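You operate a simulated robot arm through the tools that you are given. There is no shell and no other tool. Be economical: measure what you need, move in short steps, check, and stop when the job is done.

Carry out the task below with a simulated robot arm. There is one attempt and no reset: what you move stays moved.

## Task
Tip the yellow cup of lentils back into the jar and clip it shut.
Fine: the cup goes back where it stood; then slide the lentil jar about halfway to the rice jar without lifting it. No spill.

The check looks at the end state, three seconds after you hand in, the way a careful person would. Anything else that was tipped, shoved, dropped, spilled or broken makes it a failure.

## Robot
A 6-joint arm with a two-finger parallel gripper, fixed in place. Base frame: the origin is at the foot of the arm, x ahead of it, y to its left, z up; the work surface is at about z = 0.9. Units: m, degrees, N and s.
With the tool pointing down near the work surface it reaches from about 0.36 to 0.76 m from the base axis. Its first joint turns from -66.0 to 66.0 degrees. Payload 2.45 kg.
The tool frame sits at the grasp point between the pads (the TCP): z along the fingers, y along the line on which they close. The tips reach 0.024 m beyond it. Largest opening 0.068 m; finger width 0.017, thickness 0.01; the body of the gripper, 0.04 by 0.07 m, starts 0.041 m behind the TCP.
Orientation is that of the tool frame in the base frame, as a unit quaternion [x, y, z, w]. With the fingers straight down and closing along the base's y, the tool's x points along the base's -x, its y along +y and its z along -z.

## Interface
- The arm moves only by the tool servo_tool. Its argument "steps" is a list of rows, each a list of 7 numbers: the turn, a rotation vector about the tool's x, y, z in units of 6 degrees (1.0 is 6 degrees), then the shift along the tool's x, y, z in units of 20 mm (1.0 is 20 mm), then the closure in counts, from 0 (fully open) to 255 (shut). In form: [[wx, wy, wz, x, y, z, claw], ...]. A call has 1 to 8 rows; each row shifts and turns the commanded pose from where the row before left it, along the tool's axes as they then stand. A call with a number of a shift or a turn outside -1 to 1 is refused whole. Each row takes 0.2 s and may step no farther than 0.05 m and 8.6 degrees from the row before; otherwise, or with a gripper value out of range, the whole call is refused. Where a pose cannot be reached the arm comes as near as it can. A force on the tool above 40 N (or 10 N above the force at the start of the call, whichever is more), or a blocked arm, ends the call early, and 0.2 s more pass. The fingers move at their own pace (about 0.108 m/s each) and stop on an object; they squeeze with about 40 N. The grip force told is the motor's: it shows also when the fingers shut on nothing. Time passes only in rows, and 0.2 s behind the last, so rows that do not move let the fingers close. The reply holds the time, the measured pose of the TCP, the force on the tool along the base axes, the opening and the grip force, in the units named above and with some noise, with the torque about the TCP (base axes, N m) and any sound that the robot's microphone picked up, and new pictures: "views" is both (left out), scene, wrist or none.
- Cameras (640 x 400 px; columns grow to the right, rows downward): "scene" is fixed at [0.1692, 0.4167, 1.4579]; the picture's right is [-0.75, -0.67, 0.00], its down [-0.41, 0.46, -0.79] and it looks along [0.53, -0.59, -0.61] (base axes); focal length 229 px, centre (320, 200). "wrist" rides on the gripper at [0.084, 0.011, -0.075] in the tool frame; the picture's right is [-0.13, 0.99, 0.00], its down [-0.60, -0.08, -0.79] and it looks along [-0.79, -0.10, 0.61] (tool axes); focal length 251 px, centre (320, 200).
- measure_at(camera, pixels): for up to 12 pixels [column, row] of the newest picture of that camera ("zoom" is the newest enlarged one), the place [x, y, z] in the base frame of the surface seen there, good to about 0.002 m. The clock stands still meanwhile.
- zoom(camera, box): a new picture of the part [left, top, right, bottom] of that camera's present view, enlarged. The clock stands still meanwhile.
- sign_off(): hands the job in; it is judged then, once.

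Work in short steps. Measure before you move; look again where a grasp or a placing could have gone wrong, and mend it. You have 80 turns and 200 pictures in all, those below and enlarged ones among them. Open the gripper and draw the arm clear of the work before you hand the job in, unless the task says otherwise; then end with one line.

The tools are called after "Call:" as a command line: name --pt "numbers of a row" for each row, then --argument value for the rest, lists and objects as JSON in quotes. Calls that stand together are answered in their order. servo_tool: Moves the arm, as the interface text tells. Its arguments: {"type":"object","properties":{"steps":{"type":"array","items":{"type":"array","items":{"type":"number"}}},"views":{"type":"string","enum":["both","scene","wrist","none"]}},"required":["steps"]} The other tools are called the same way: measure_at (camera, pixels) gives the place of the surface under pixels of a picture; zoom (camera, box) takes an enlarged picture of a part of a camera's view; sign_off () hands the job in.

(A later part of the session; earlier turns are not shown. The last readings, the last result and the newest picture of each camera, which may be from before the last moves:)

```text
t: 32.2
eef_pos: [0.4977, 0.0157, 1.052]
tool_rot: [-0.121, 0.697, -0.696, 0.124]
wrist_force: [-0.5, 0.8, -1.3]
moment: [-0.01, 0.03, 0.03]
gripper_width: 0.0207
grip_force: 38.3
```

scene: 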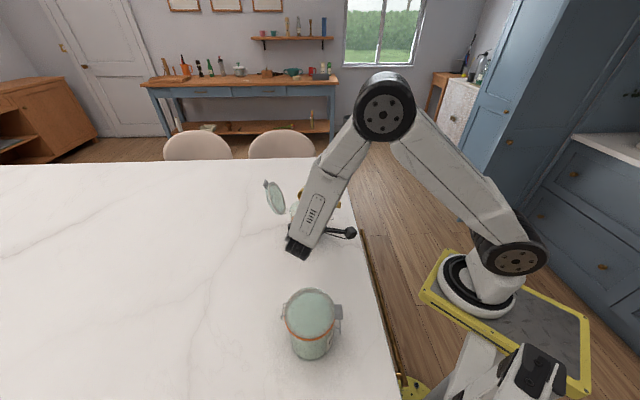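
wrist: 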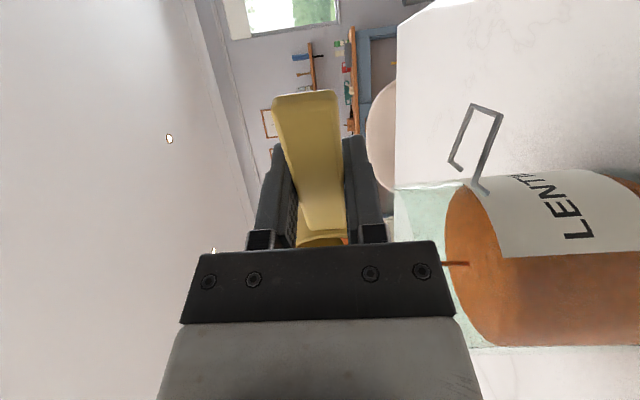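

At 90° now, stream still inside. I check the wrist's clearance to the table while holding.

Call:
measure_at --camera "scene" --pixels '[[300, 248], [292, 243], [305, 256], [315, 238]]'

Call:
servo_tool --pt "0.5 0 0 0 0 0 255" --pt "0.5 0 0 0 0 0 255" --pt "0.5 0 0 0 0 0 255" --pt "0.5 0 0 0 0 0 255" --views "both"

Call:
measure_at --camera "scene" --pixels '[[300, 255], [292, 250], [305, 260], [315, 245]]'

```text
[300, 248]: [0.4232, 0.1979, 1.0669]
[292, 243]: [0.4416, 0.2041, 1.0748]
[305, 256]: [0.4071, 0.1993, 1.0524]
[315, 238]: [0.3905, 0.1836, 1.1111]
```

```text
t: 33.2
eef_pos: [0.4999, 0.0147, 1.052]
tool_rot: [0.107, -0.62, 0.765, -0.136]
wrist_force: [0.6, -0.1, -0.1]
moment: [0.01, 0.02, -0.03]
gripper_width: 0.0209
grip_force: 37.9
```

scene: 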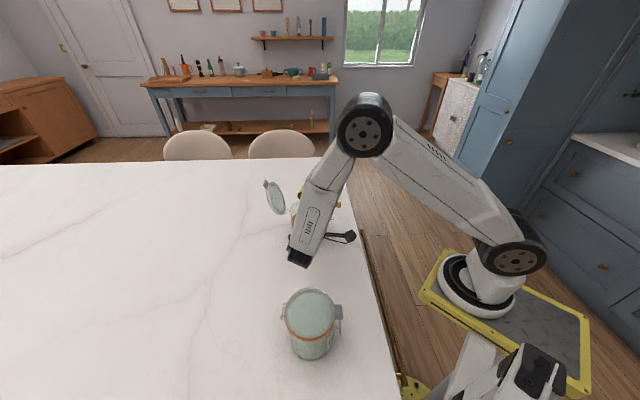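
wrist: 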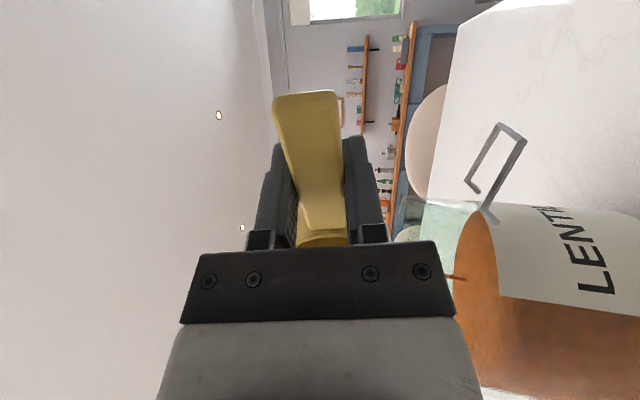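

```text
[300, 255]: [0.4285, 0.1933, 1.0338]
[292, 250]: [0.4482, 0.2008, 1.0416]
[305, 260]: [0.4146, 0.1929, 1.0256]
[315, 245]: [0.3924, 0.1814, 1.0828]
```

Tilt ≈102°, the stream is thinning at (455,278) in the wrist view, and the arm clears table and rice jar. I tip 12° more and wait.

Call:
servo_tool --pt "0.5 0 0 0 0 0 255" --pt "0.5 0 0 0 0 0 255" --pt "0.5 0 0 0 0 0 255" --pt "0.5 0 0 0 0 0 255" --pt "0 0 0 0 0 0 255" --pt "0 0 0 0 0 0 255" --views "both"

Call:
measure_at --camera "scene" --pixels '[[300, 260], [292, 257], [305, 268], [315, 250]]'

```text
t: 34.6
eef_pos: [0.4993, 0.0149, 1.0538]
tool_rot: [0.094, -0.536, 0.826, -0.145]
wrist_force: [-2.2, -1.1, -1.1]
moment: [-0.06, 0.16, 0.07]
gripper_width: 0.0206
grip_force: 38.3
```

scene: 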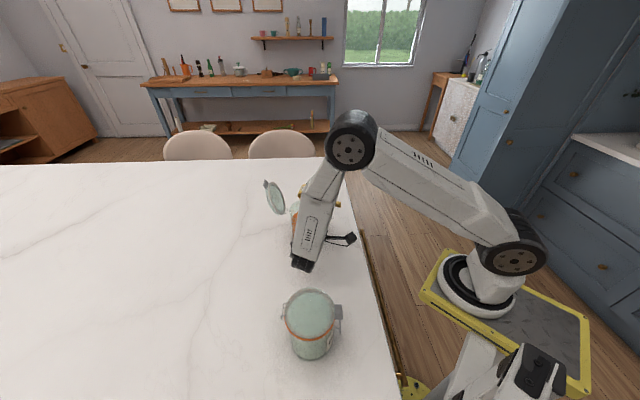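
wrist: 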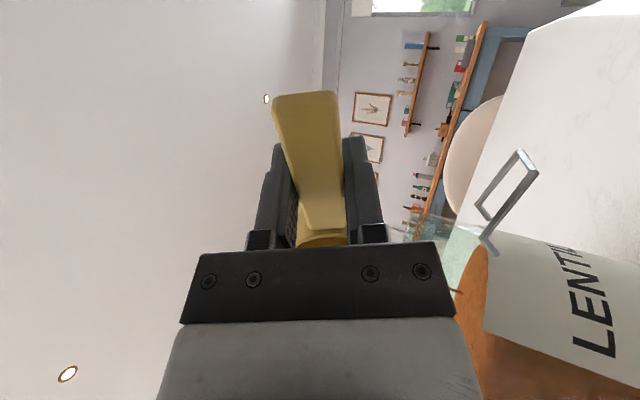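

```text
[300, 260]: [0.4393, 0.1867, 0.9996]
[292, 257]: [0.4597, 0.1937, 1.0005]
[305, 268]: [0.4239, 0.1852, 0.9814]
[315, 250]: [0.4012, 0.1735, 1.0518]
```

Force (-2.2 N) and moment (0.16) crept up slightly, possibly the gripper body nearing the jar rim. I raise 15 mm vertically and wait for the rest to run out.

Call:
servo_tool --pt "0 0 0 0 -0.34 0.16 255" --pt "0 0 0 0 -0.34 0.16 255" --pt "0 0 0 0 0 0 255" --pt "0 0 0 0 0 0 255" --pt "0 0 0 0 0 0 255" --pt "0 0 0 0 0 0 255" --views "both"

Call:
zoom --camera "scene" --box '[250, 160, 350, 250]'

Call:
zoom --camera "wrist" --box '[260, 200, 500, 350]'

```text
t: 36.0
eef_pos: [0.4985, 0.0145, 1.0679]
tool_rot: [0.092, -0.537, 0.826, -0.146]
wrist_force: [-0.6, -0.6, -0.4]
moment: [-0.01, 0.02, 0.0]
gripper_width: 0.0207
grip_force: 37.9
```

scene: 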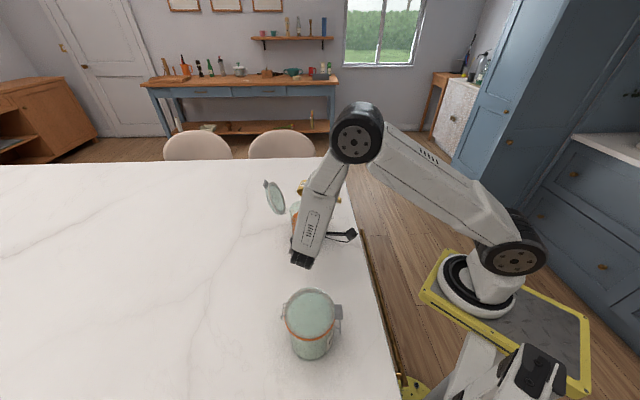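
wrist: 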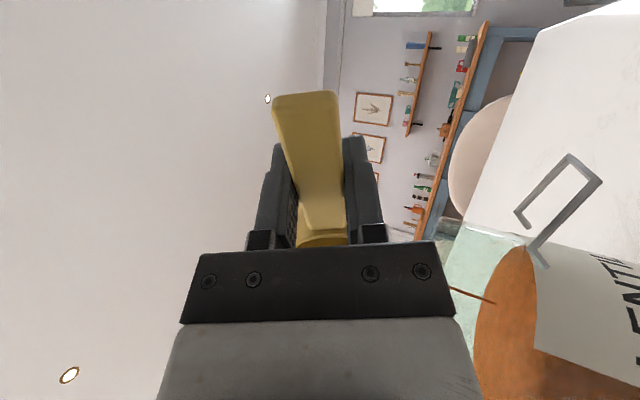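

```text
4.44 times, centred on (300, 205) of scene
```

zoom: 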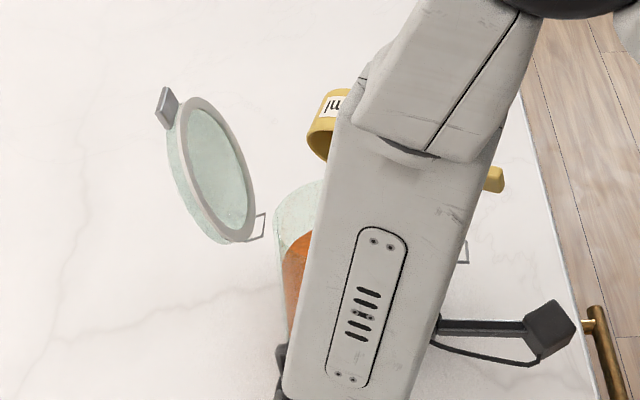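

```text
2.67 times, centred on (380, 275) of wrist
```

zoom: 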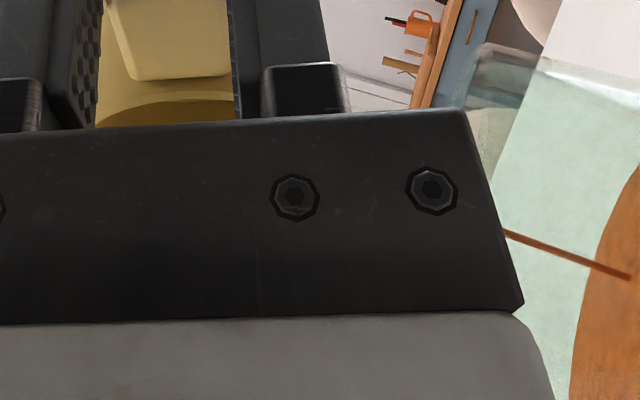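

The load vanished. The stream still runs thinly, so I wait.

Call:
servo_tool --pt "0 0 0 0 0 0 255" --pt "0 0 0 0 0 0 255" --pt "0 0 0 0 0 0 255" --pt "0 0 0 0 0 0 255" --pt "0 0 0 0 0 0 255" --pt "0 0 0 0 0 0 255" --pt "0 0 0 0 0 0 255" --pt "0 0 0 0 0 0 255" --views "wrist"

```text
t: 37.8
eef_pos: [0.4997, 0.015, 1.0678]
tool_rot: [0.093, -0.538, 0.825, -0.146]
wrist_force: [0.8, -0.8, -0.6]
moment: [-0.04, 0.03, 0.0]
gripper_width: 0.021
grip_force: 37.6
```

wrist: 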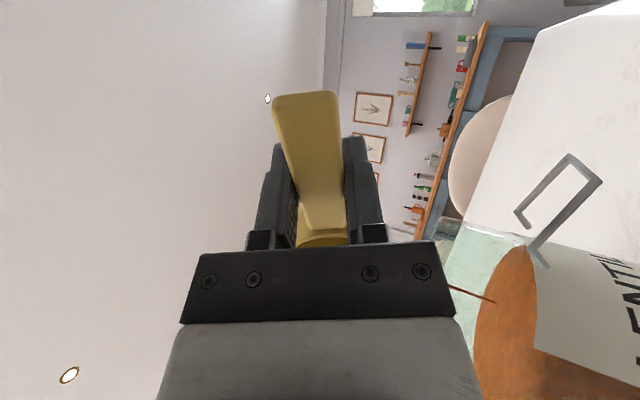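

Still flowing at (470,295); I wait another 3 s.

Call:
servo_tool --pt "0 0 0 0 0 0 255" --pt "0 0 0 0 0 0 255" --pt "0 0 0 0 0 0 255" --pt "0 0 0 0 0 0 255" --pt "0 0 0 0 0 0 255" --pt "0 0 0 0 0 0 255" --pt "0 0 0 0 0 0 255" --pt "0 0 0 0 0 0 255" --views "none"

Call:
servo_tool --pt "0 0 0 0 0 0 255" --pt "0 0 0 0 0 0 255" --pt "0 0 0 0 0 0 255" --pt "0 0 0 0 0 0 255" --pt "0 0 0 0 0 0 255" --pt "0 0 0 0 0 0 255" --pt "0 0 0 0 0 0 255" --pt "0 0 0 0 0 0 255" --views "wrist"

```text
t: 39.6
eef_pos: [0.5004, 0.0152, 1.0683]
tool_rot: [0.093, -0.537, 0.825, -0.146]
wrist_force: [-0.1, 0.0, 0.1]
moment: [0.02, 0.08, 0.0]
gripper_width: 0.0211
grip_force: 38.3
```

```text
t: 41.4
eef_pos: [0.499, 0.0152, 1.0693]
tool_rot: [0.093, -0.537, 0.825, -0.146]
wrist_force: [-0.4, 0.0, -0.1]
moment: [-0.02, 0.04, -0.01]
gripper_width: 0.021
grip_force: 37.5
```

wrist: 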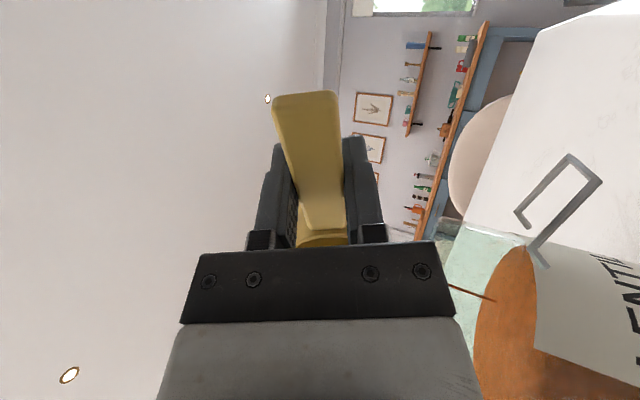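

The stream persists; I wait further and compare its thickness with a zoom.

Call:
servo_tool --pt "0 0 0 0 0 0 255" --pt "0 0 0 0 0 0 255" --pt "0 0 0 0 0 0 255" --pt "0 0 0 0 0 0 255" --pt "0 0 0 0 0 0 255" --pt "0 0 0 0 0 0 255" --pt "0 0 0 0 0 0 255" --pt "0 0 0 0 0 0 255" --views "none"

Call:
servo_tool --pt "0 0 0 0 0 0 255" --pt "0 0 0 0 0 0 255" --pt "0 0 0 0 0 0 255" --pt "0 0 0 0 0 0 255" --pt "0 0 0 0 0 0 255" --pt "0 0 0 0 0 0 255" --pt "0 0 0 0 0 0 255" --pt "0 0 0 0 0 0 255" --views "wrist"

Call:
zoom --camera "wrist" --box '[260, 200, 500, 350]'

```text
t: 43.2
eef_pos: [0.4986, 0.0153, 1.0673]
tool_rot: [0.093, -0.538, 0.825, -0.146]
wrist_force: [0.4, 0.3, -0.4]
moment: [-0.01, 0.06, 0.0]
gripper_width: 0.021
grip_force: 38.2
```

```text
t: 45.0
eef_pos: [0.4996, 0.015, 1.0686]
tool_rot: [0.092, -0.538, 0.825, -0.145]
wrist_force: [-0.2, 0.8, -0.7]
moment: [-0.01, 0.03, 0.0]
gripper_width: 0.0208
grip_force: 38.3
```

wrist: 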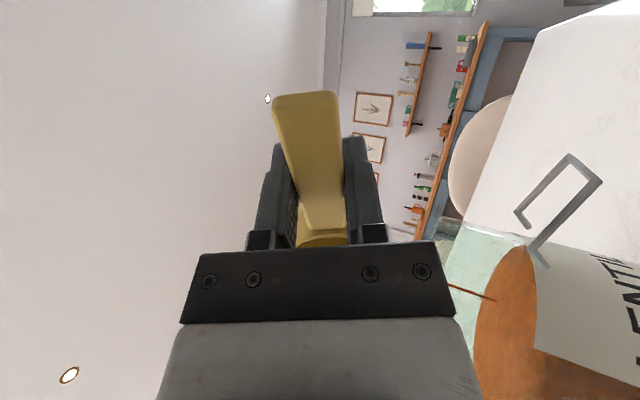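

```text
2.67 times, centred on (380, 275) of wrist
```

zoom: 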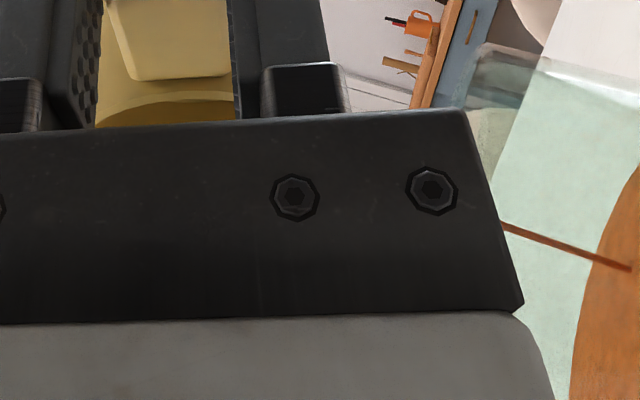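

The flow looks frozen at this tilt, so a little may remain; I raise 8 mm and tip a further 12°.

Call:
servo_tool --pt "0 0 0 0 -0.36 0.17 255" --pt "0.5 0 0 0 0 0 255" --pt "0.5 0 0 0 0 0 255" --pt "0.5 0 0 0 0 0 255" --pt "0.5 0 0 0 0 0 255" --pt "0 0 0 0 0 0 255" --pt "0 0 0 0 0 0 255" --pt "0 0 0 0 0 0 255" --views "both"

Call:
zoom --camera "wrist" --box '[260, 200, 540, 375]'

Call:
measure_at --camera "scene" --pixels '[[300, 262], [305, 268], [310, 262]]'

```text
t: 46.8
eef_pos: [0.4995, 0.0153, 1.0769]
tool_rot: [0.093, -0.538, 0.825, -0.145]
wrist_force: [-0.7, -0.5, -0.2]
moment: [0.02, 0.03, 0.0]
gripper_width: 0.021
grip_force: 37.8
out of reach, approached as far as the arm can: row 2, 3, 4, 5
```

scene: 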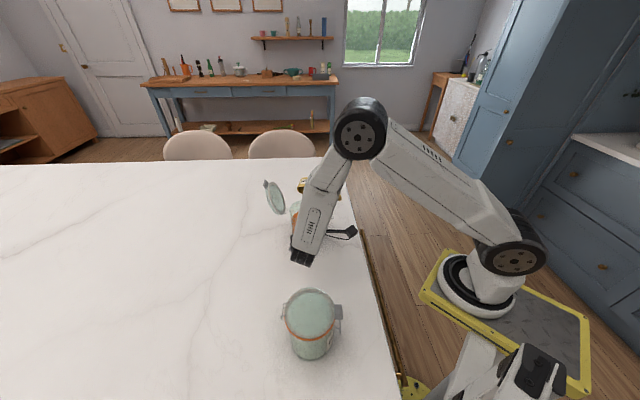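
wrist: 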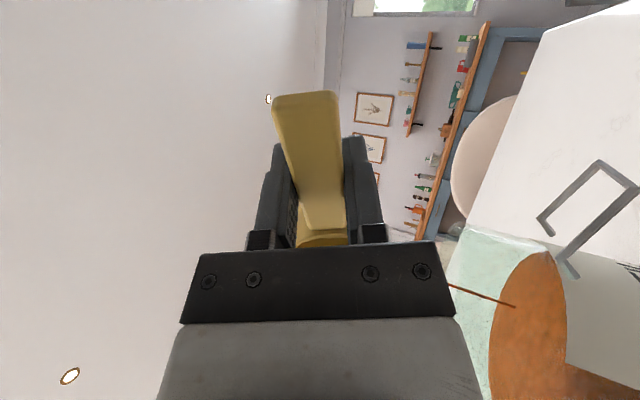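

```text
2.29 times, centred on (400, 288) of wrist
```

zoom: 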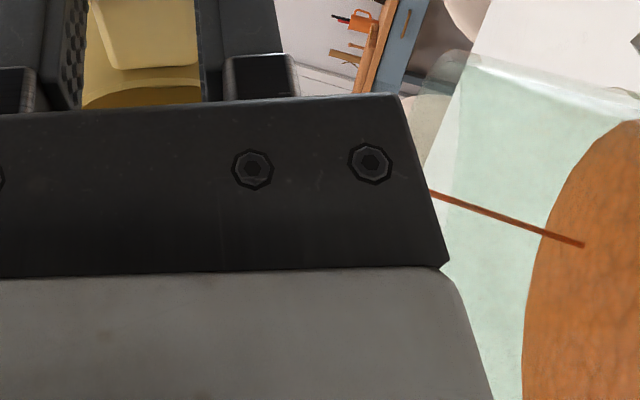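

```text
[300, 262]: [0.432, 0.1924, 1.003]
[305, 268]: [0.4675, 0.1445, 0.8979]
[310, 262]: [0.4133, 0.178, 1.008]
```

The arm is at its limit at 115°. I measure the lentil level in the jar (was z≈0.9655) to see whether the cup's content has arrived.

Call:
measure_at --camera "wrist" --pixels '[[530, 320], [520, 360], [545, 290], [514, 306], [480, 296], [460, 289]]'

```text
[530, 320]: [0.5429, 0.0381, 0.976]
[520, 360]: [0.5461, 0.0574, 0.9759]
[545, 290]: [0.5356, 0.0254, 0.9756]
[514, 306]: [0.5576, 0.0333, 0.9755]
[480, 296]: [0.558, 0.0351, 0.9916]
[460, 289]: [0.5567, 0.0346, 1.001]
```

The level rose ~10 mm (≈50 ml), about a cupful. I rotate back part way, still over the jar, to look for any residue.

Call:
servo_tool --pt "-0.8 0 0 0 0 0 255" --pt "-0.9 0 0 0 0 0 255" --pt "-0.9 0 0 0 0 0 255" --pt "-0.9 0 0 0 0 0 255" --pt "-0.9 0 0 0 0 0 255" --pt "-0.9 0 0 0 0 0 255" --pt "-0.9 0 0 0 0 0 255" --pt "-0.8 0 0 0 0 0 255" --views "both"

Call:
zoom --camera "wrist" --box '[260, 180, 540, 355]'

```text
t: 48.6
eef_pos: [0.4986, 0.0144, 1.0752]
tool_rot: [-0.139, 0.798, -0.578, 0.101]
wrist_force: [-0.1, 0.6, -0.5]
moment: [0.0, 0.03, 0.02]
gripper_width: 0.0208
grip_force: 38.0
```

scene: 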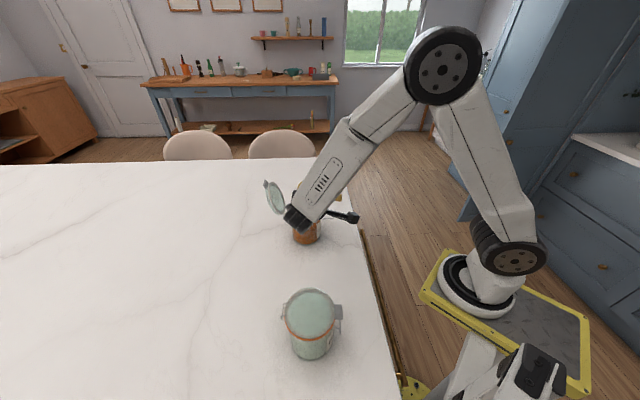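
wrist: 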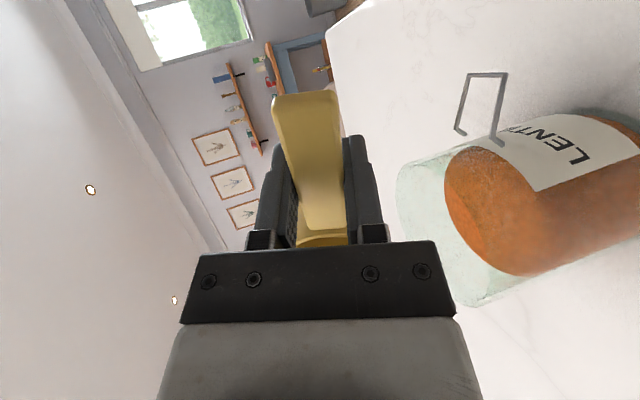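

```text
2.29 times, centred on (400, 268) of wrist
```

zoom: 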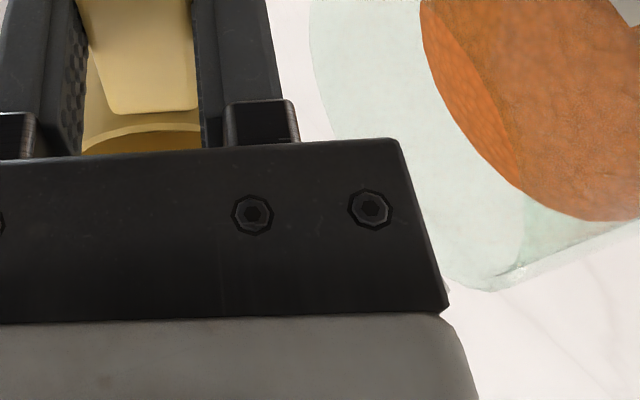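

The stream stopped. I tilt back another 42° to view the inside of the cup from the scene camera.

Call:
servo_tool --pt "-0.8 0 0 0 0 0 255" --pt "-0.9 0 0 0 0 0 255" --pt "-0.9 0 0 0 0 0 255" --pt "-0.9 0 0 0 0 0 255" --pt "-0.9 0 0 0 0 0 255" --pt "-0.9 0 0 0 0 0 255" --pt "-0.9 0 0 0 0 0 255" --pt "-0.8 0 0 0 0 0 255" --views "scene"

Call:
zoom --camera "scene" --box '[250, 160, 350, 250]'

```text
t: 50.4
eef_pos: [0.4983, 0.0137, 1.0769]
tool_rot: [-0.167, 0.952, -0.254, 0.046]
wrist_force: [-0.2, -0.3, -0.2]
moment: [-0.06, -0.01, 0.0]
gripper_width: 0.021
grip_force: 38.1
```

scene: 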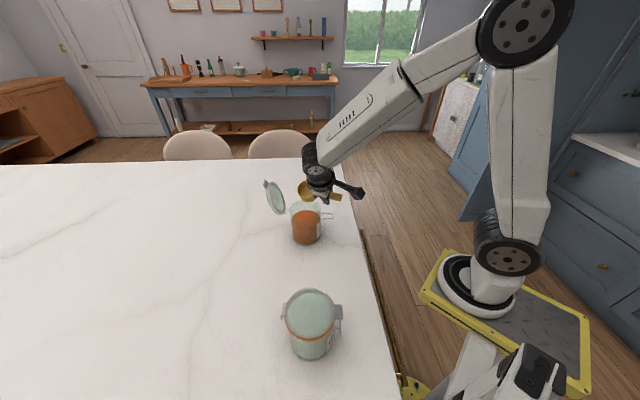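

```text
4.44 times, centred on (300, 205) of scene
```

zoom: 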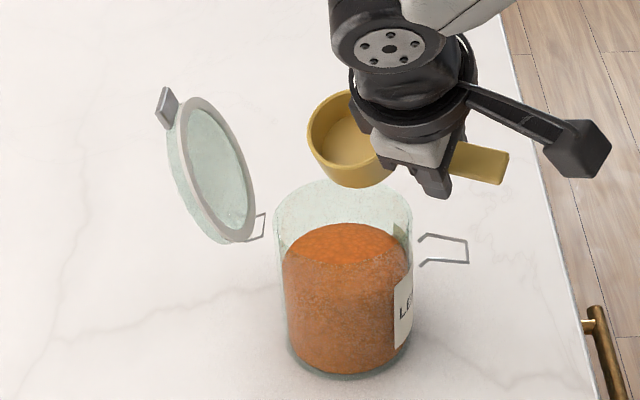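

The cup is empty, and the jar level has risen with nothing spilled. I level the cup, rise a little, and go back toward its original spot.

Call:
servo_tool --pt "-1 0 0 0 0 0 255" --pt "-1 0 0 0 0 0 255" --pt "-1 0 0 0 0 0 255" --pt "-1 0 0 0 0 0 255" --pt "-0.98 0 0 0 0 0 255" --pt "0 0 0 0 0 -0.6 255" --pt "0 0 0 0 0 -0.8 255" --pt "0 0 0 0 0 -0.2 255" --views "none"

Call:
servo_tool --pt "0 0 0 0 -0.9 0 255" --pt "0 0 0 0 -0.9 0 255" --pt "0 0 0 0 -0.9 0 255" --pt "0 0 0 0 -0.9 0 255" --pt "0 0 0 0 -0.9 0 255" --pt "0 0 0 0 -0.9 0 255" --pt "0 0 0 0 -0.9 0 255" --pt "0 0 0 0 -0.9 0 255" --views "none"

Call:
servo_tool --pt "0 0 -1 0 0 0 255" --pt "0 0 -1 0 0 0 255" --pt "0 0 -1 0 0 0 255" --pt "0 0 -0.7 0 0 0 255" --views "none"

```text
t: 52.2
eef_pos: [0.4994, 0.0135, 1.1069]
tool_rot: [-0.173, 0.985, 0.0, 0.002]
wrist_force: [-0.3, -0.4, -0.6]
moment: [-0.02, 0.02, -0.02]
gripper_width: 0.0208
grip_force: 38.2
```

```text
t: 54.0
eef_pos: [0.5488, -0.1207, 1.1083]
tool_rot: [-0.172, 0.985, -0.001, 0.002]
wrist_force: [-0.5, -0.2, -1.4]
moment: [-0.03, 0.02, 0.03]
gripper_width: 0.0208
grip_force: 38.0
```

```text
t: 55.0
eef_pos: [0.5471, -0.1207, 1.1089]
tool_rot: [-0.36, 0.933, 0.0, 0.001]
wrist_force: [0.3, -0.7, -0.8]
moment: [-0.02, 0.05, -0.03]
gripper_width: 0.0211
grip_force: 38.1
```

Yaw matches the grasp yaw again. I move above the original spot and descend partway.

Call:
servo_tool --pt "0 0 0 -0.69 -0.77 0 255" --pt "0 0 0 -0.69 -0.77 0 255" --pt "0 0 0 -0.69 -0.77 0 255" --pt "0 0 0 -0.69 -0.77 0 255" --pt "0 0 0 0 0 1 255" --pt "0 0 0 0 0 1 255" --pt "0 0 0 0 0 1 255" --pt "0 0 0 0 0 1 255" --views "none"

Call:
servo_tool --pt "0 0 0 0 0 1 255" --pt "0 0 0 0 0 1 255" --pt "0 0 0 0 0 1 255" --pt "0 0 0 0 0 1 255" --pt "0 0 0 0 0 0.5 255" --views "scene"

```text
t: 56.8
eef_pos: [0.6283, -0.1305, 1.0276]
tool_rot: [-0.359, 0.933, 0.0, 0.002]
wrist_force: [-0.3, -0.2, -0.5]
moment: [-0.01, 0.04, -0.01]
gripper_width: 0.021
grip_force: 38.4
```

```text
t: 58.0
eef_pos: [0.6314, -0.1296, 0.9373]
tool_rot: [-0.359, 0.933, -0.001, 0.001]
wrist_force: [0.1, 0.5, -0.9]
moment: [0.0, 0.01, 0.01]
gripper_width: 0.0209
grip_force: 38.2
```

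scene: 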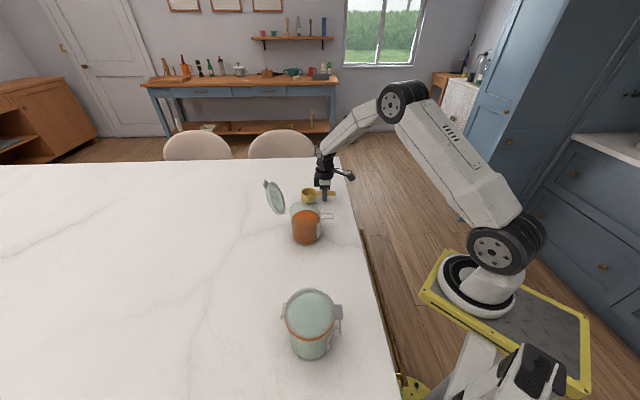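

12 mm left to go; I descend slowly and check the contact force before releasing.

Call:
servo_tool --pt "0 0 0 0 0 0.25 255" --pt "0 0 0 0 0 0.15 255" --pt "0 0 0 0 0 0.1 255" --pt "0 0 0 0 0 0.07 255" --views "none"

```text
t: 59.0
eef_pos: [0.632, -0.1294, 0.9266]
tool_rot: [-0.359, 0.933, -0.001, 0.002]
wrist_force: [0.5, 0.6, -0.7]
moment: [-0.01, 0.08, -0.03]
gripper_width: 0.0211
grip_force: 37.8
```

No contact yet at z 0.9266; one more small step down, then release.

Call:
servo_tool --pt "0 0 0 0.04 0.04 0.06 255" --pt "0 0 0 0 0 0.04 255" --pt "0 0 0 0 0 0 200" --pt "0 0 0 0 0 0 100" --pt "0 0 0 0 0 0 0" --pt "0 0 0 0 0 0 0"

Call:
zoom --camera "wrist" --box '[240, 40, 420, 250]'

```text
t: 60.4
eef_pos: [0.6285, -0.1301, 0.9245]
tool_rot: [-0.36, 0.933, 0.0, 0.0]
wrist_force: [0.7, 0.5, 0.1]
moment: [-0.03, -0.02, 0.0]
gripper_width: 0.0676
grip_force: 0.1
```

scene: 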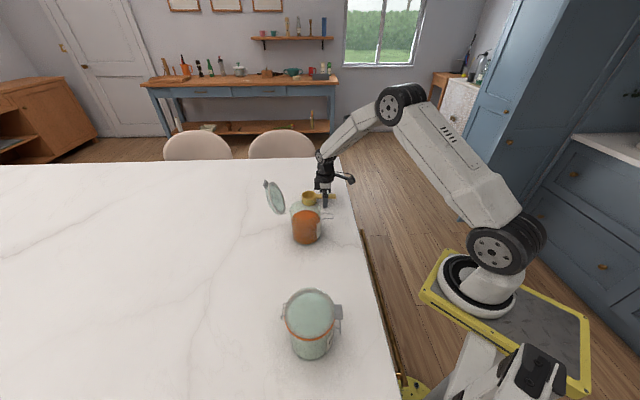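
wrist: 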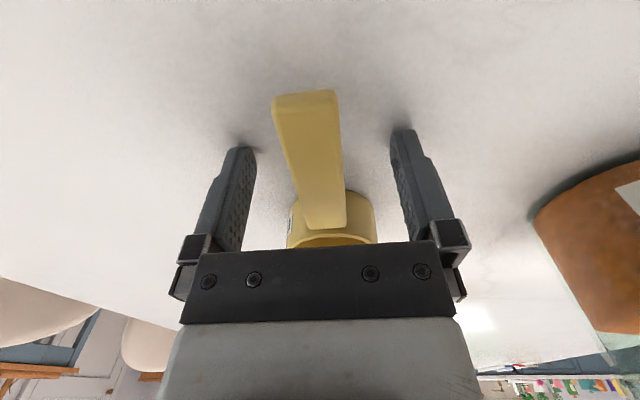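

```text
1.90 times, centred on (330, 145) of wrist
```

zoom: 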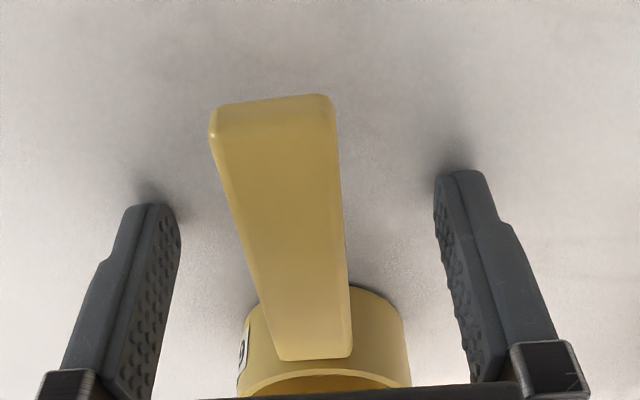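

Released and standing upright. I lift clear straight up to about z 1.16 and compare the cup's position with the original.

Call:
servo_tool --pt "0 0 0 0 0 -0.5 0" --pt "0 0 0 0 0 -1 0" --pt "0 0 0 0 0 -1 0" --pt "0 0 0 0 0 -1 0" --pt "0 0 0 0 0 -1 0" --pt "0 0 0 0 0 -1 0" --pt "0 0 0 0 0 -1 0" --pt "0 0 0 0 0 -1 0" --views "none"

Call:
servo_tool --pt "0 0 0 0 0 -1 0" --pt "0 0 0 0 0 -1 0" --pt "0 0 0 0 0 -1 0" --pt "0 0 0 0 0 -1 0"

Call:
zoom --camera "scene" --box '[250, 170, 350, 250]'

Call:
measure_at --camera "zoom" --pixels '[[365, 108], [330, 128], [401, 128], [364, 178], [495, 124], [350, 228], [148, 55], [486, 224], [487, 247], [345, 372]]'

```text
t: 62.2
eef_pos: [0.629, -0.1293, 1.0736]
tool_rot: [-0.359, 0.933, -0.001, 0.001]
wrist_force: [0.1, -0.2, 0.8]
moment: [0.01, -0.03, 0.01]
gripper_width: 0.068
grip_force: 0.0
```

```text
t: 63.2
eef_pos: [0.6303, -0.1301, 1.1537]
tool_rot: [-0.359, 0.933, -0.001, 0.001]
wrist_force: [-0.2, 0.1, 0.4]
moment: [-0.04, -0.02, 0.01]
gripper_width: 0.0678
grip_force: 0.0
```

scene: 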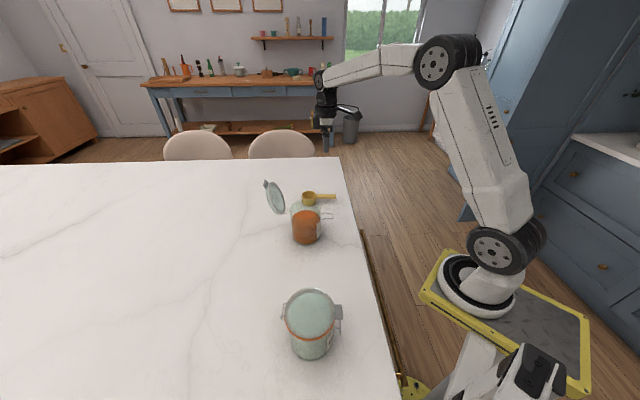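
wrist: 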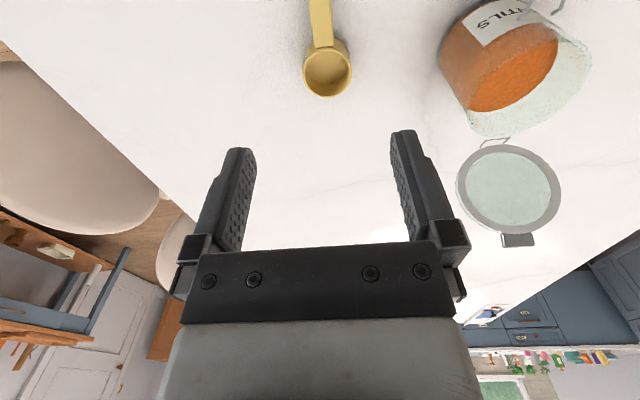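

```text
5.00 times, centred on (300, 210) of scene
```

zoom: 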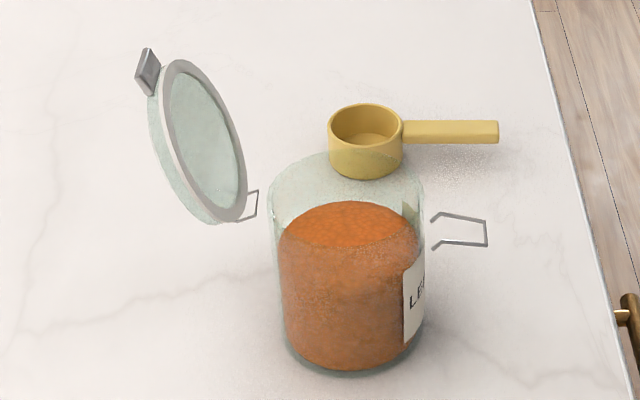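

```text
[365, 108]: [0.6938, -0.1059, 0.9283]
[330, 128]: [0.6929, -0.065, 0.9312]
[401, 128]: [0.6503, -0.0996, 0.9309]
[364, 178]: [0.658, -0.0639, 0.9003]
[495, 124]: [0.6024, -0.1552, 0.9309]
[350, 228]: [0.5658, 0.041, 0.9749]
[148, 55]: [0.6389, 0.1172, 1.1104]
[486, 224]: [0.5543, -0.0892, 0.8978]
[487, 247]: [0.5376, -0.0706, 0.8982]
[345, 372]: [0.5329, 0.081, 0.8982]
```

Cup is back within ~1 mm, jar filled to 0.975. Next the lid: I close the fingers and fly over to a spot behind it, about (0.695, 0.173), staying high.

Call:
servo_tool --pt "0 0 0 -0.96 0.7 -0.5 255" --pt "0 0 0 -0.96 0.7 -0.5 255" --pt "0 0 0 -0.96 0.7 0 255" --pt "0 0 0 -0.96 0.7 0 255" --pt "0 0 0 -0.96 0.7 0 255" --pt "0 0 0 -0.96 0.7 0 255" --pt "0 0 0 -0.96 0.7 0 255" --views "none"

Call:
servo_tool --pt "0 0 0 -0.97 0.7 0 255" --pt "0 0 0 -0.97 0.7 0 255" --pt "0 0 0 -0.97 0.7 0 255" --pt "0 0 0 -0.97 0.7 0 255" --pt "0 0 0 -0.97 0.7 0 255" --pt "0 0 0 -0.97 0.7 0 255"

```text
t: 64.8
eef_pos: [0.6635, 0.0332, 1.1751]
tool_rot: [-0.359, 0.933, 0.0, 0.001]
wrist_force: [-0.1, -0.5, 0.4]
moment: [0.0, 0.01, 0.01]
gripper_width: 0.0
grip_force: 23.3
```

```text
t: 66.2
eef_pos: [0.6928, 0.1729, 1.1762]
tool_rot: [-0.359, 0.933, 0.0, 0.001]
wrist_force: [0.6, -0.2, 0.4]
moment: [0.01, -0.04, 0.03]
gripper_width: 0.0001
grip_force: 23.3
```

scene: 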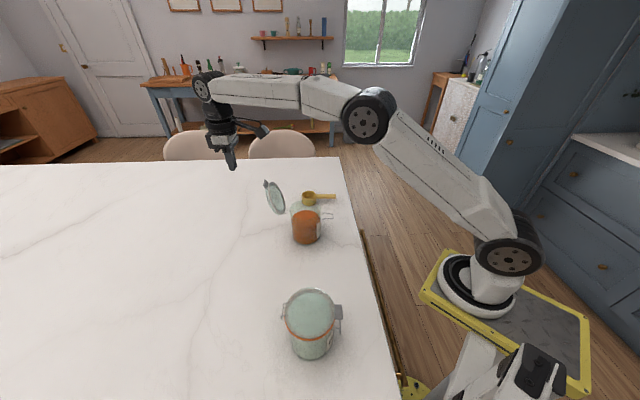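
wrist: 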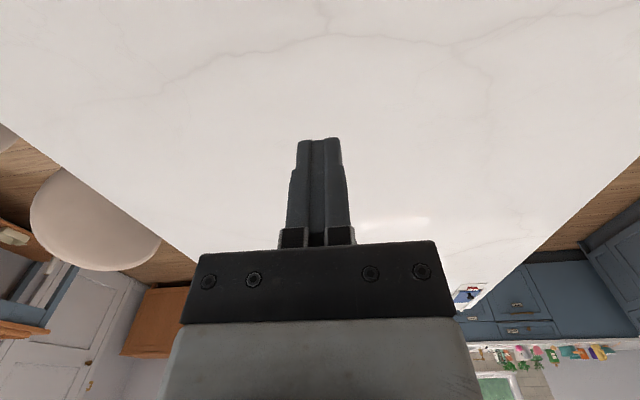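

Fingers are on the lid's centre line, 129 mm behind the hinge. I descend to z≈1.105 and approach until near the lid edge.

Call:
servo_tool --pt "0 0 0 0 0 1 255" --pt "0 0 0 0 0 1 255" --pt "0 0 0 0 0 1 255" --pt "0 0 0 0 0 0.5 255" --pt "0 0 0 0.6 0 0 255" --pt "0 0 0 0.6 0 0 255" --pt "0 0 0 0.4 0 0 255"

Call:
zoom --camera "scene" --box '[230, 140, 350, 240]'

```text
t: 67.8
eef_pos: [0.6696, 0.1504, 1.1045]
tool_rot: [-0.359, 0.933, -0.001, 0.002]
wrist_force: [0.0, 0.0, -0.4]
moment: [0.01, -0.02, 0.01]
gripper_width: 0.0002
grip_force: 23.5
```

scene: 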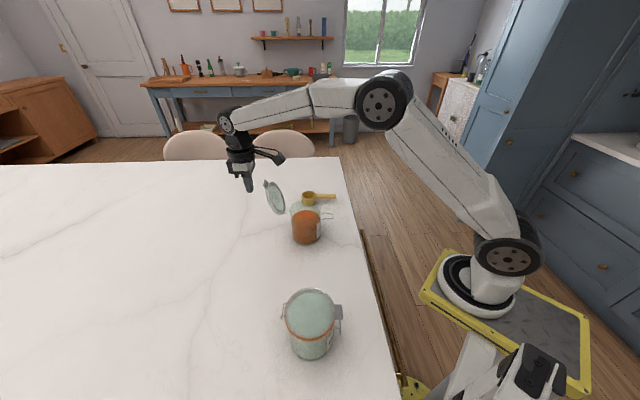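
wrist: 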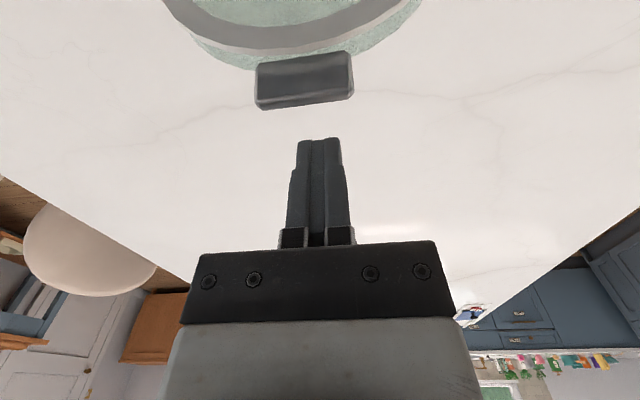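

```text
4.00 times, centred on (290, 190) of scene
```

zoom: 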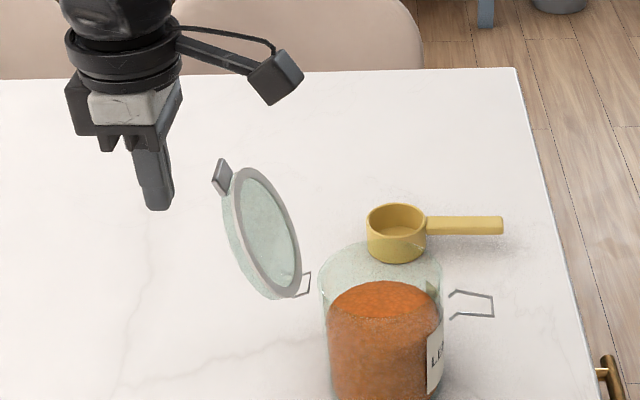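

The wrist view shows the latch block at (303,80), centred ahead of the fingers. I measure it.

Call:
measure_at --camera "wrist" --pixels '[[303, 70], [303, 100], [260, 90], [350, 75], [305, 48], [305, 20], [230, 40], [370, 40]]'

```text
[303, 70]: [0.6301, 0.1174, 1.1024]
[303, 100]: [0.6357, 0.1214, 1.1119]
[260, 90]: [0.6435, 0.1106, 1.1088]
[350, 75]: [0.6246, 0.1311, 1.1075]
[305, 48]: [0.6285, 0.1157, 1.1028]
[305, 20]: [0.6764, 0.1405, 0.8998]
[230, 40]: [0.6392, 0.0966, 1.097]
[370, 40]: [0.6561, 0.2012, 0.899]
```

Block back is ~30 mm ahead. I advance 50 mm slowly and see how the lid responds.

Call:
servo_tool --pt "0 0 0 0.5 0 0 255" --pt "0 0 0 0.5 0 0 255" --pt "0 0 0 0.5 0 0 255" --pt "0 0 0 0.5 0 0 255" --pt "0 0 0 0.5 0 0 255"

Call:
zoom --camera "scene" --box '[230, 140, 350, 240]'

```text
t: 69.0
eef_pos: [0.6309, 0.1182, 1.1041]
tool_rot: [-0.359, 0.933, 0.0, 0.001]
wrist_force: [0.1, -0.1, 0.1]
moment: [-0.01, -0.02, 0.0]
gripper_width: 0.0
grip_force: 23.7
```

scene: 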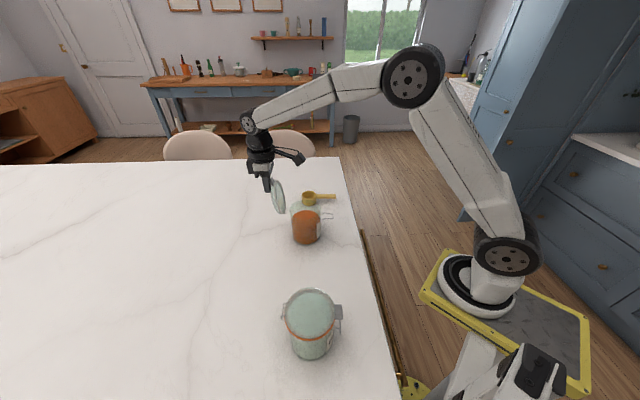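
wrist: 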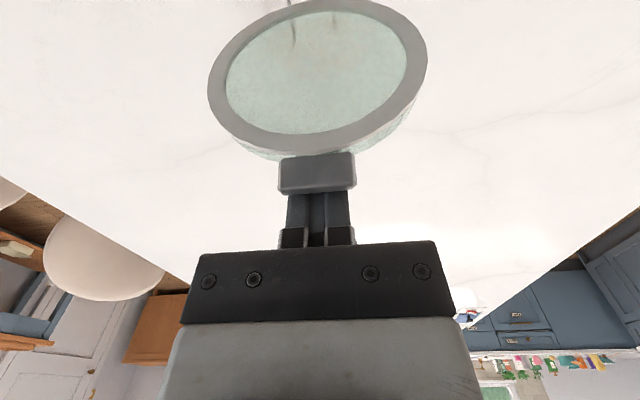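

```text
4.00 times, centred on (290, 190) of scene
```

zoom: 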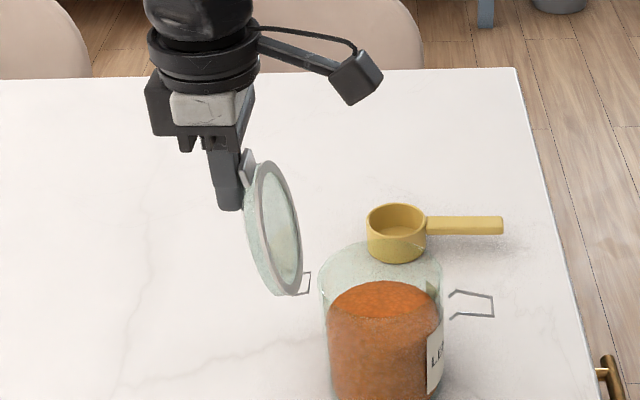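

The lid swings with the finger, no force. I continue 30 mm past vertical.

Call:
servo_tool --pt "0 0 0 0.4 0 0 255" --pt "0 0 0 0.4 0 0 255" --pt "0 0 0 0.4 0 0 255" --pt "0 0 0 0.4 0 0 255"

Call:
zoom --camera "scene" --box '[230, 140, 350, 240]'

```text
t: 70.0
eef_pos: [0.6091, 0.0967, 1.1052]
tool_rot: [-0.36, 0.933, -0.001, 0.001]
wrist_force: [0.0, -0.5, 0.7]
moment: [-0.02, 0.01, 0.02]
gripper_width: 0.0
grip_force: 24.3
```

scene: 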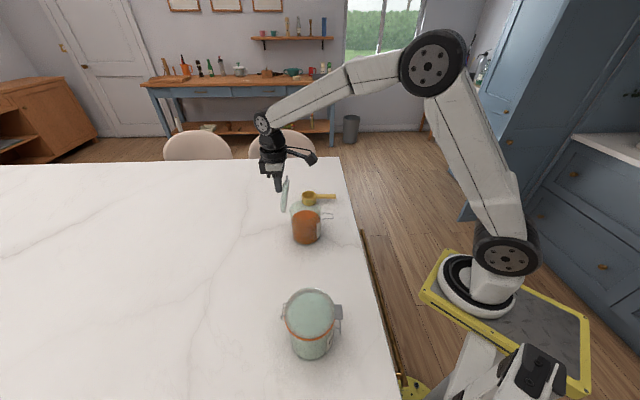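
wrist: 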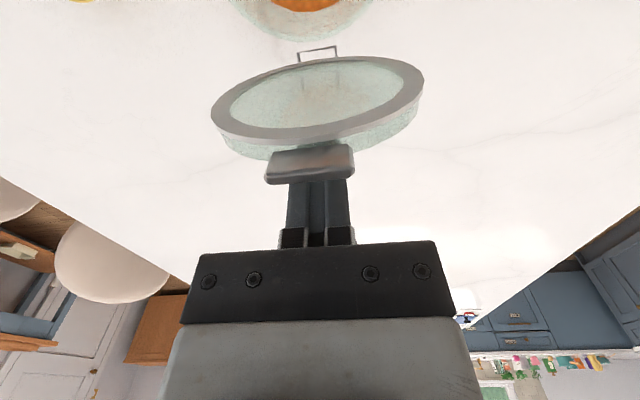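

```text
4.00 times, centred on (290, 190) of scene
```

zoom: 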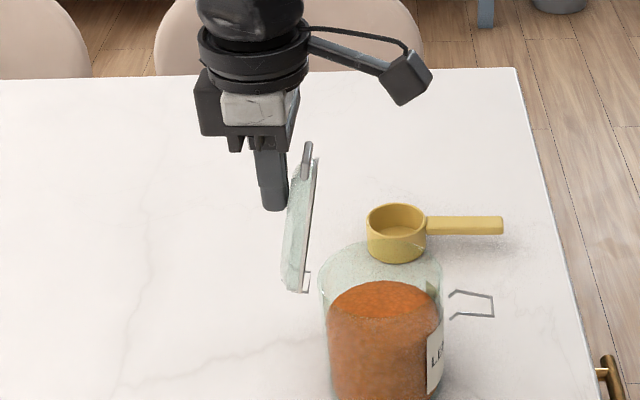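

The lid is just past vertical and appears held by hinge friction. I push another 30 mm.

Call:
servo_tool --pt "0 0 0 0.4 0 0 255" --pt "0 0 0 0.4 0 0 255" --pt "0 0 0 0.4 0 0 255" --pt "0 0 0 0.3 0 0 255"

Call:
zoom --camera "scene" --box '[230, 140, 350, 240]'

```text
t: 71.0
eef_pos: [0.5857, 0.0769, 1.1052]
tool_rot: [-0.358, 0.934, 0.0, 0.0]
wrist_force: [0.1, -0.4, -0.5]
moment: [-0.02, -0.03, 0.0]
gripper_width: 0.0
grip_force: 23.7
```

scene: 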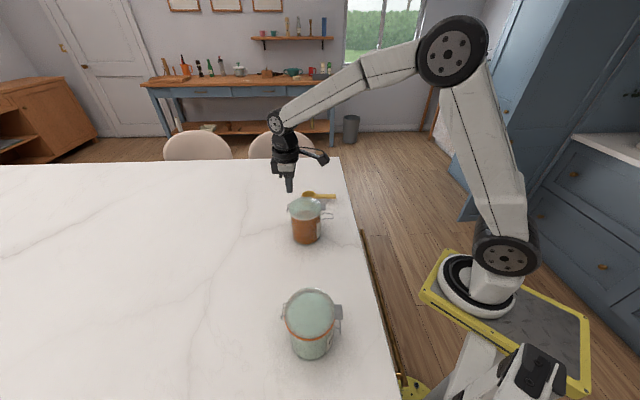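
wrist: 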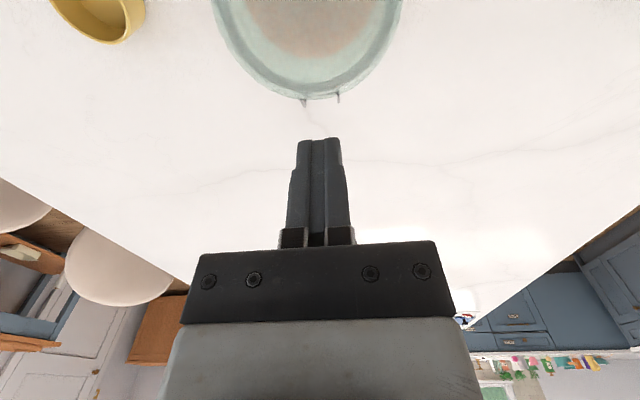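

```text
4.00 times, centred on (290, 190) of scene
```

zoom: 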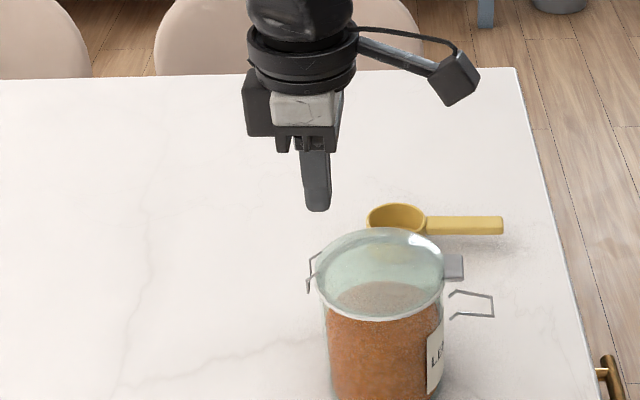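

The lid fell shut gently with no damage reported. Now I look closely at the latch on both jars.

Call:
zoom --camera "scene" --box '[295, 190, 345, 225]'

Call:
measure_at --camera "zoom" --pixels '[[320, 200], [400, 178], [430, 185], [465, 200], [560, 235], [565, 290], [430, 225], [445, 260], [390, 160], [200, 170], [460, 170], [455, 215]]'

Call:
zoom --camera "scene" --box '[325, 295, 355, 335]'

```text
11.43 times, centred on (320, 208) of scene
```

zoom: 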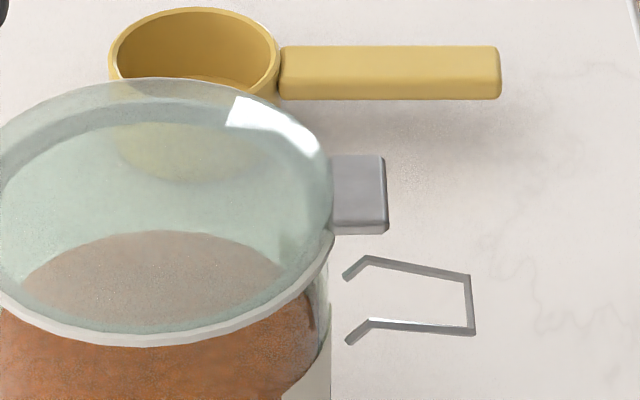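

```text
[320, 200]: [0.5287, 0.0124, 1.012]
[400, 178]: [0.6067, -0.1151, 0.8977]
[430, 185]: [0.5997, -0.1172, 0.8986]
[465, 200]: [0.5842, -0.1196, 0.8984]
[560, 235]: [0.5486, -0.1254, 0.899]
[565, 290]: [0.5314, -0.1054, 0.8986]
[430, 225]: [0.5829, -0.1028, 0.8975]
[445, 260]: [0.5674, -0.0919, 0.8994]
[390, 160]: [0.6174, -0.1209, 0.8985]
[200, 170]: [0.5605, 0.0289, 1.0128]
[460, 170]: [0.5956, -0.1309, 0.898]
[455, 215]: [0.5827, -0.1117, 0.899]
```

```text
10.00 times, centred on (340, 315) of scene
```

zoom: 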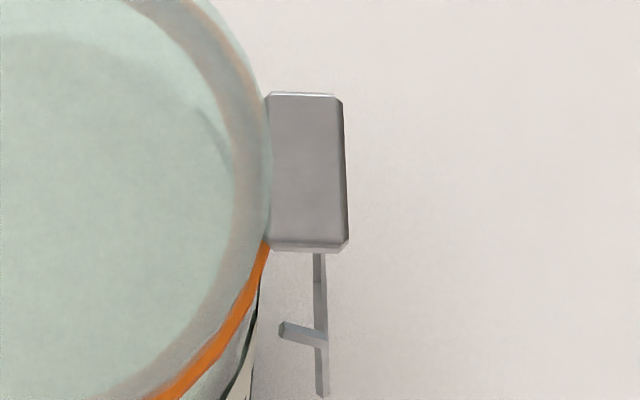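

I measure the rice jar's bail wire along its length to understand the "clipped" configuration.

Call:
measure_at --camera "zoom" --pixels '[[318, 260], [319, 285], [321, 310], [325, 340], [323, 365], [323, 390], [286, 328], [305, 334], [305, 100], [305, 235], [342, 170], [305, 250]]'

```text
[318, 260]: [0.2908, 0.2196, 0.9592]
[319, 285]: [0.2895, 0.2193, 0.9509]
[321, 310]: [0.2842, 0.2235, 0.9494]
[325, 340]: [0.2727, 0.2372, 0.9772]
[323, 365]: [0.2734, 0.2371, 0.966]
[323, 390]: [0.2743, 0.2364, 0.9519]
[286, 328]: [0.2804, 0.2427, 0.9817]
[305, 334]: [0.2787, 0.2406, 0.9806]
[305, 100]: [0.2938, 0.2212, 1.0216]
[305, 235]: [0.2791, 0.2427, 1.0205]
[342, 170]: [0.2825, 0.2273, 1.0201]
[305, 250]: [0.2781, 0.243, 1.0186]
```

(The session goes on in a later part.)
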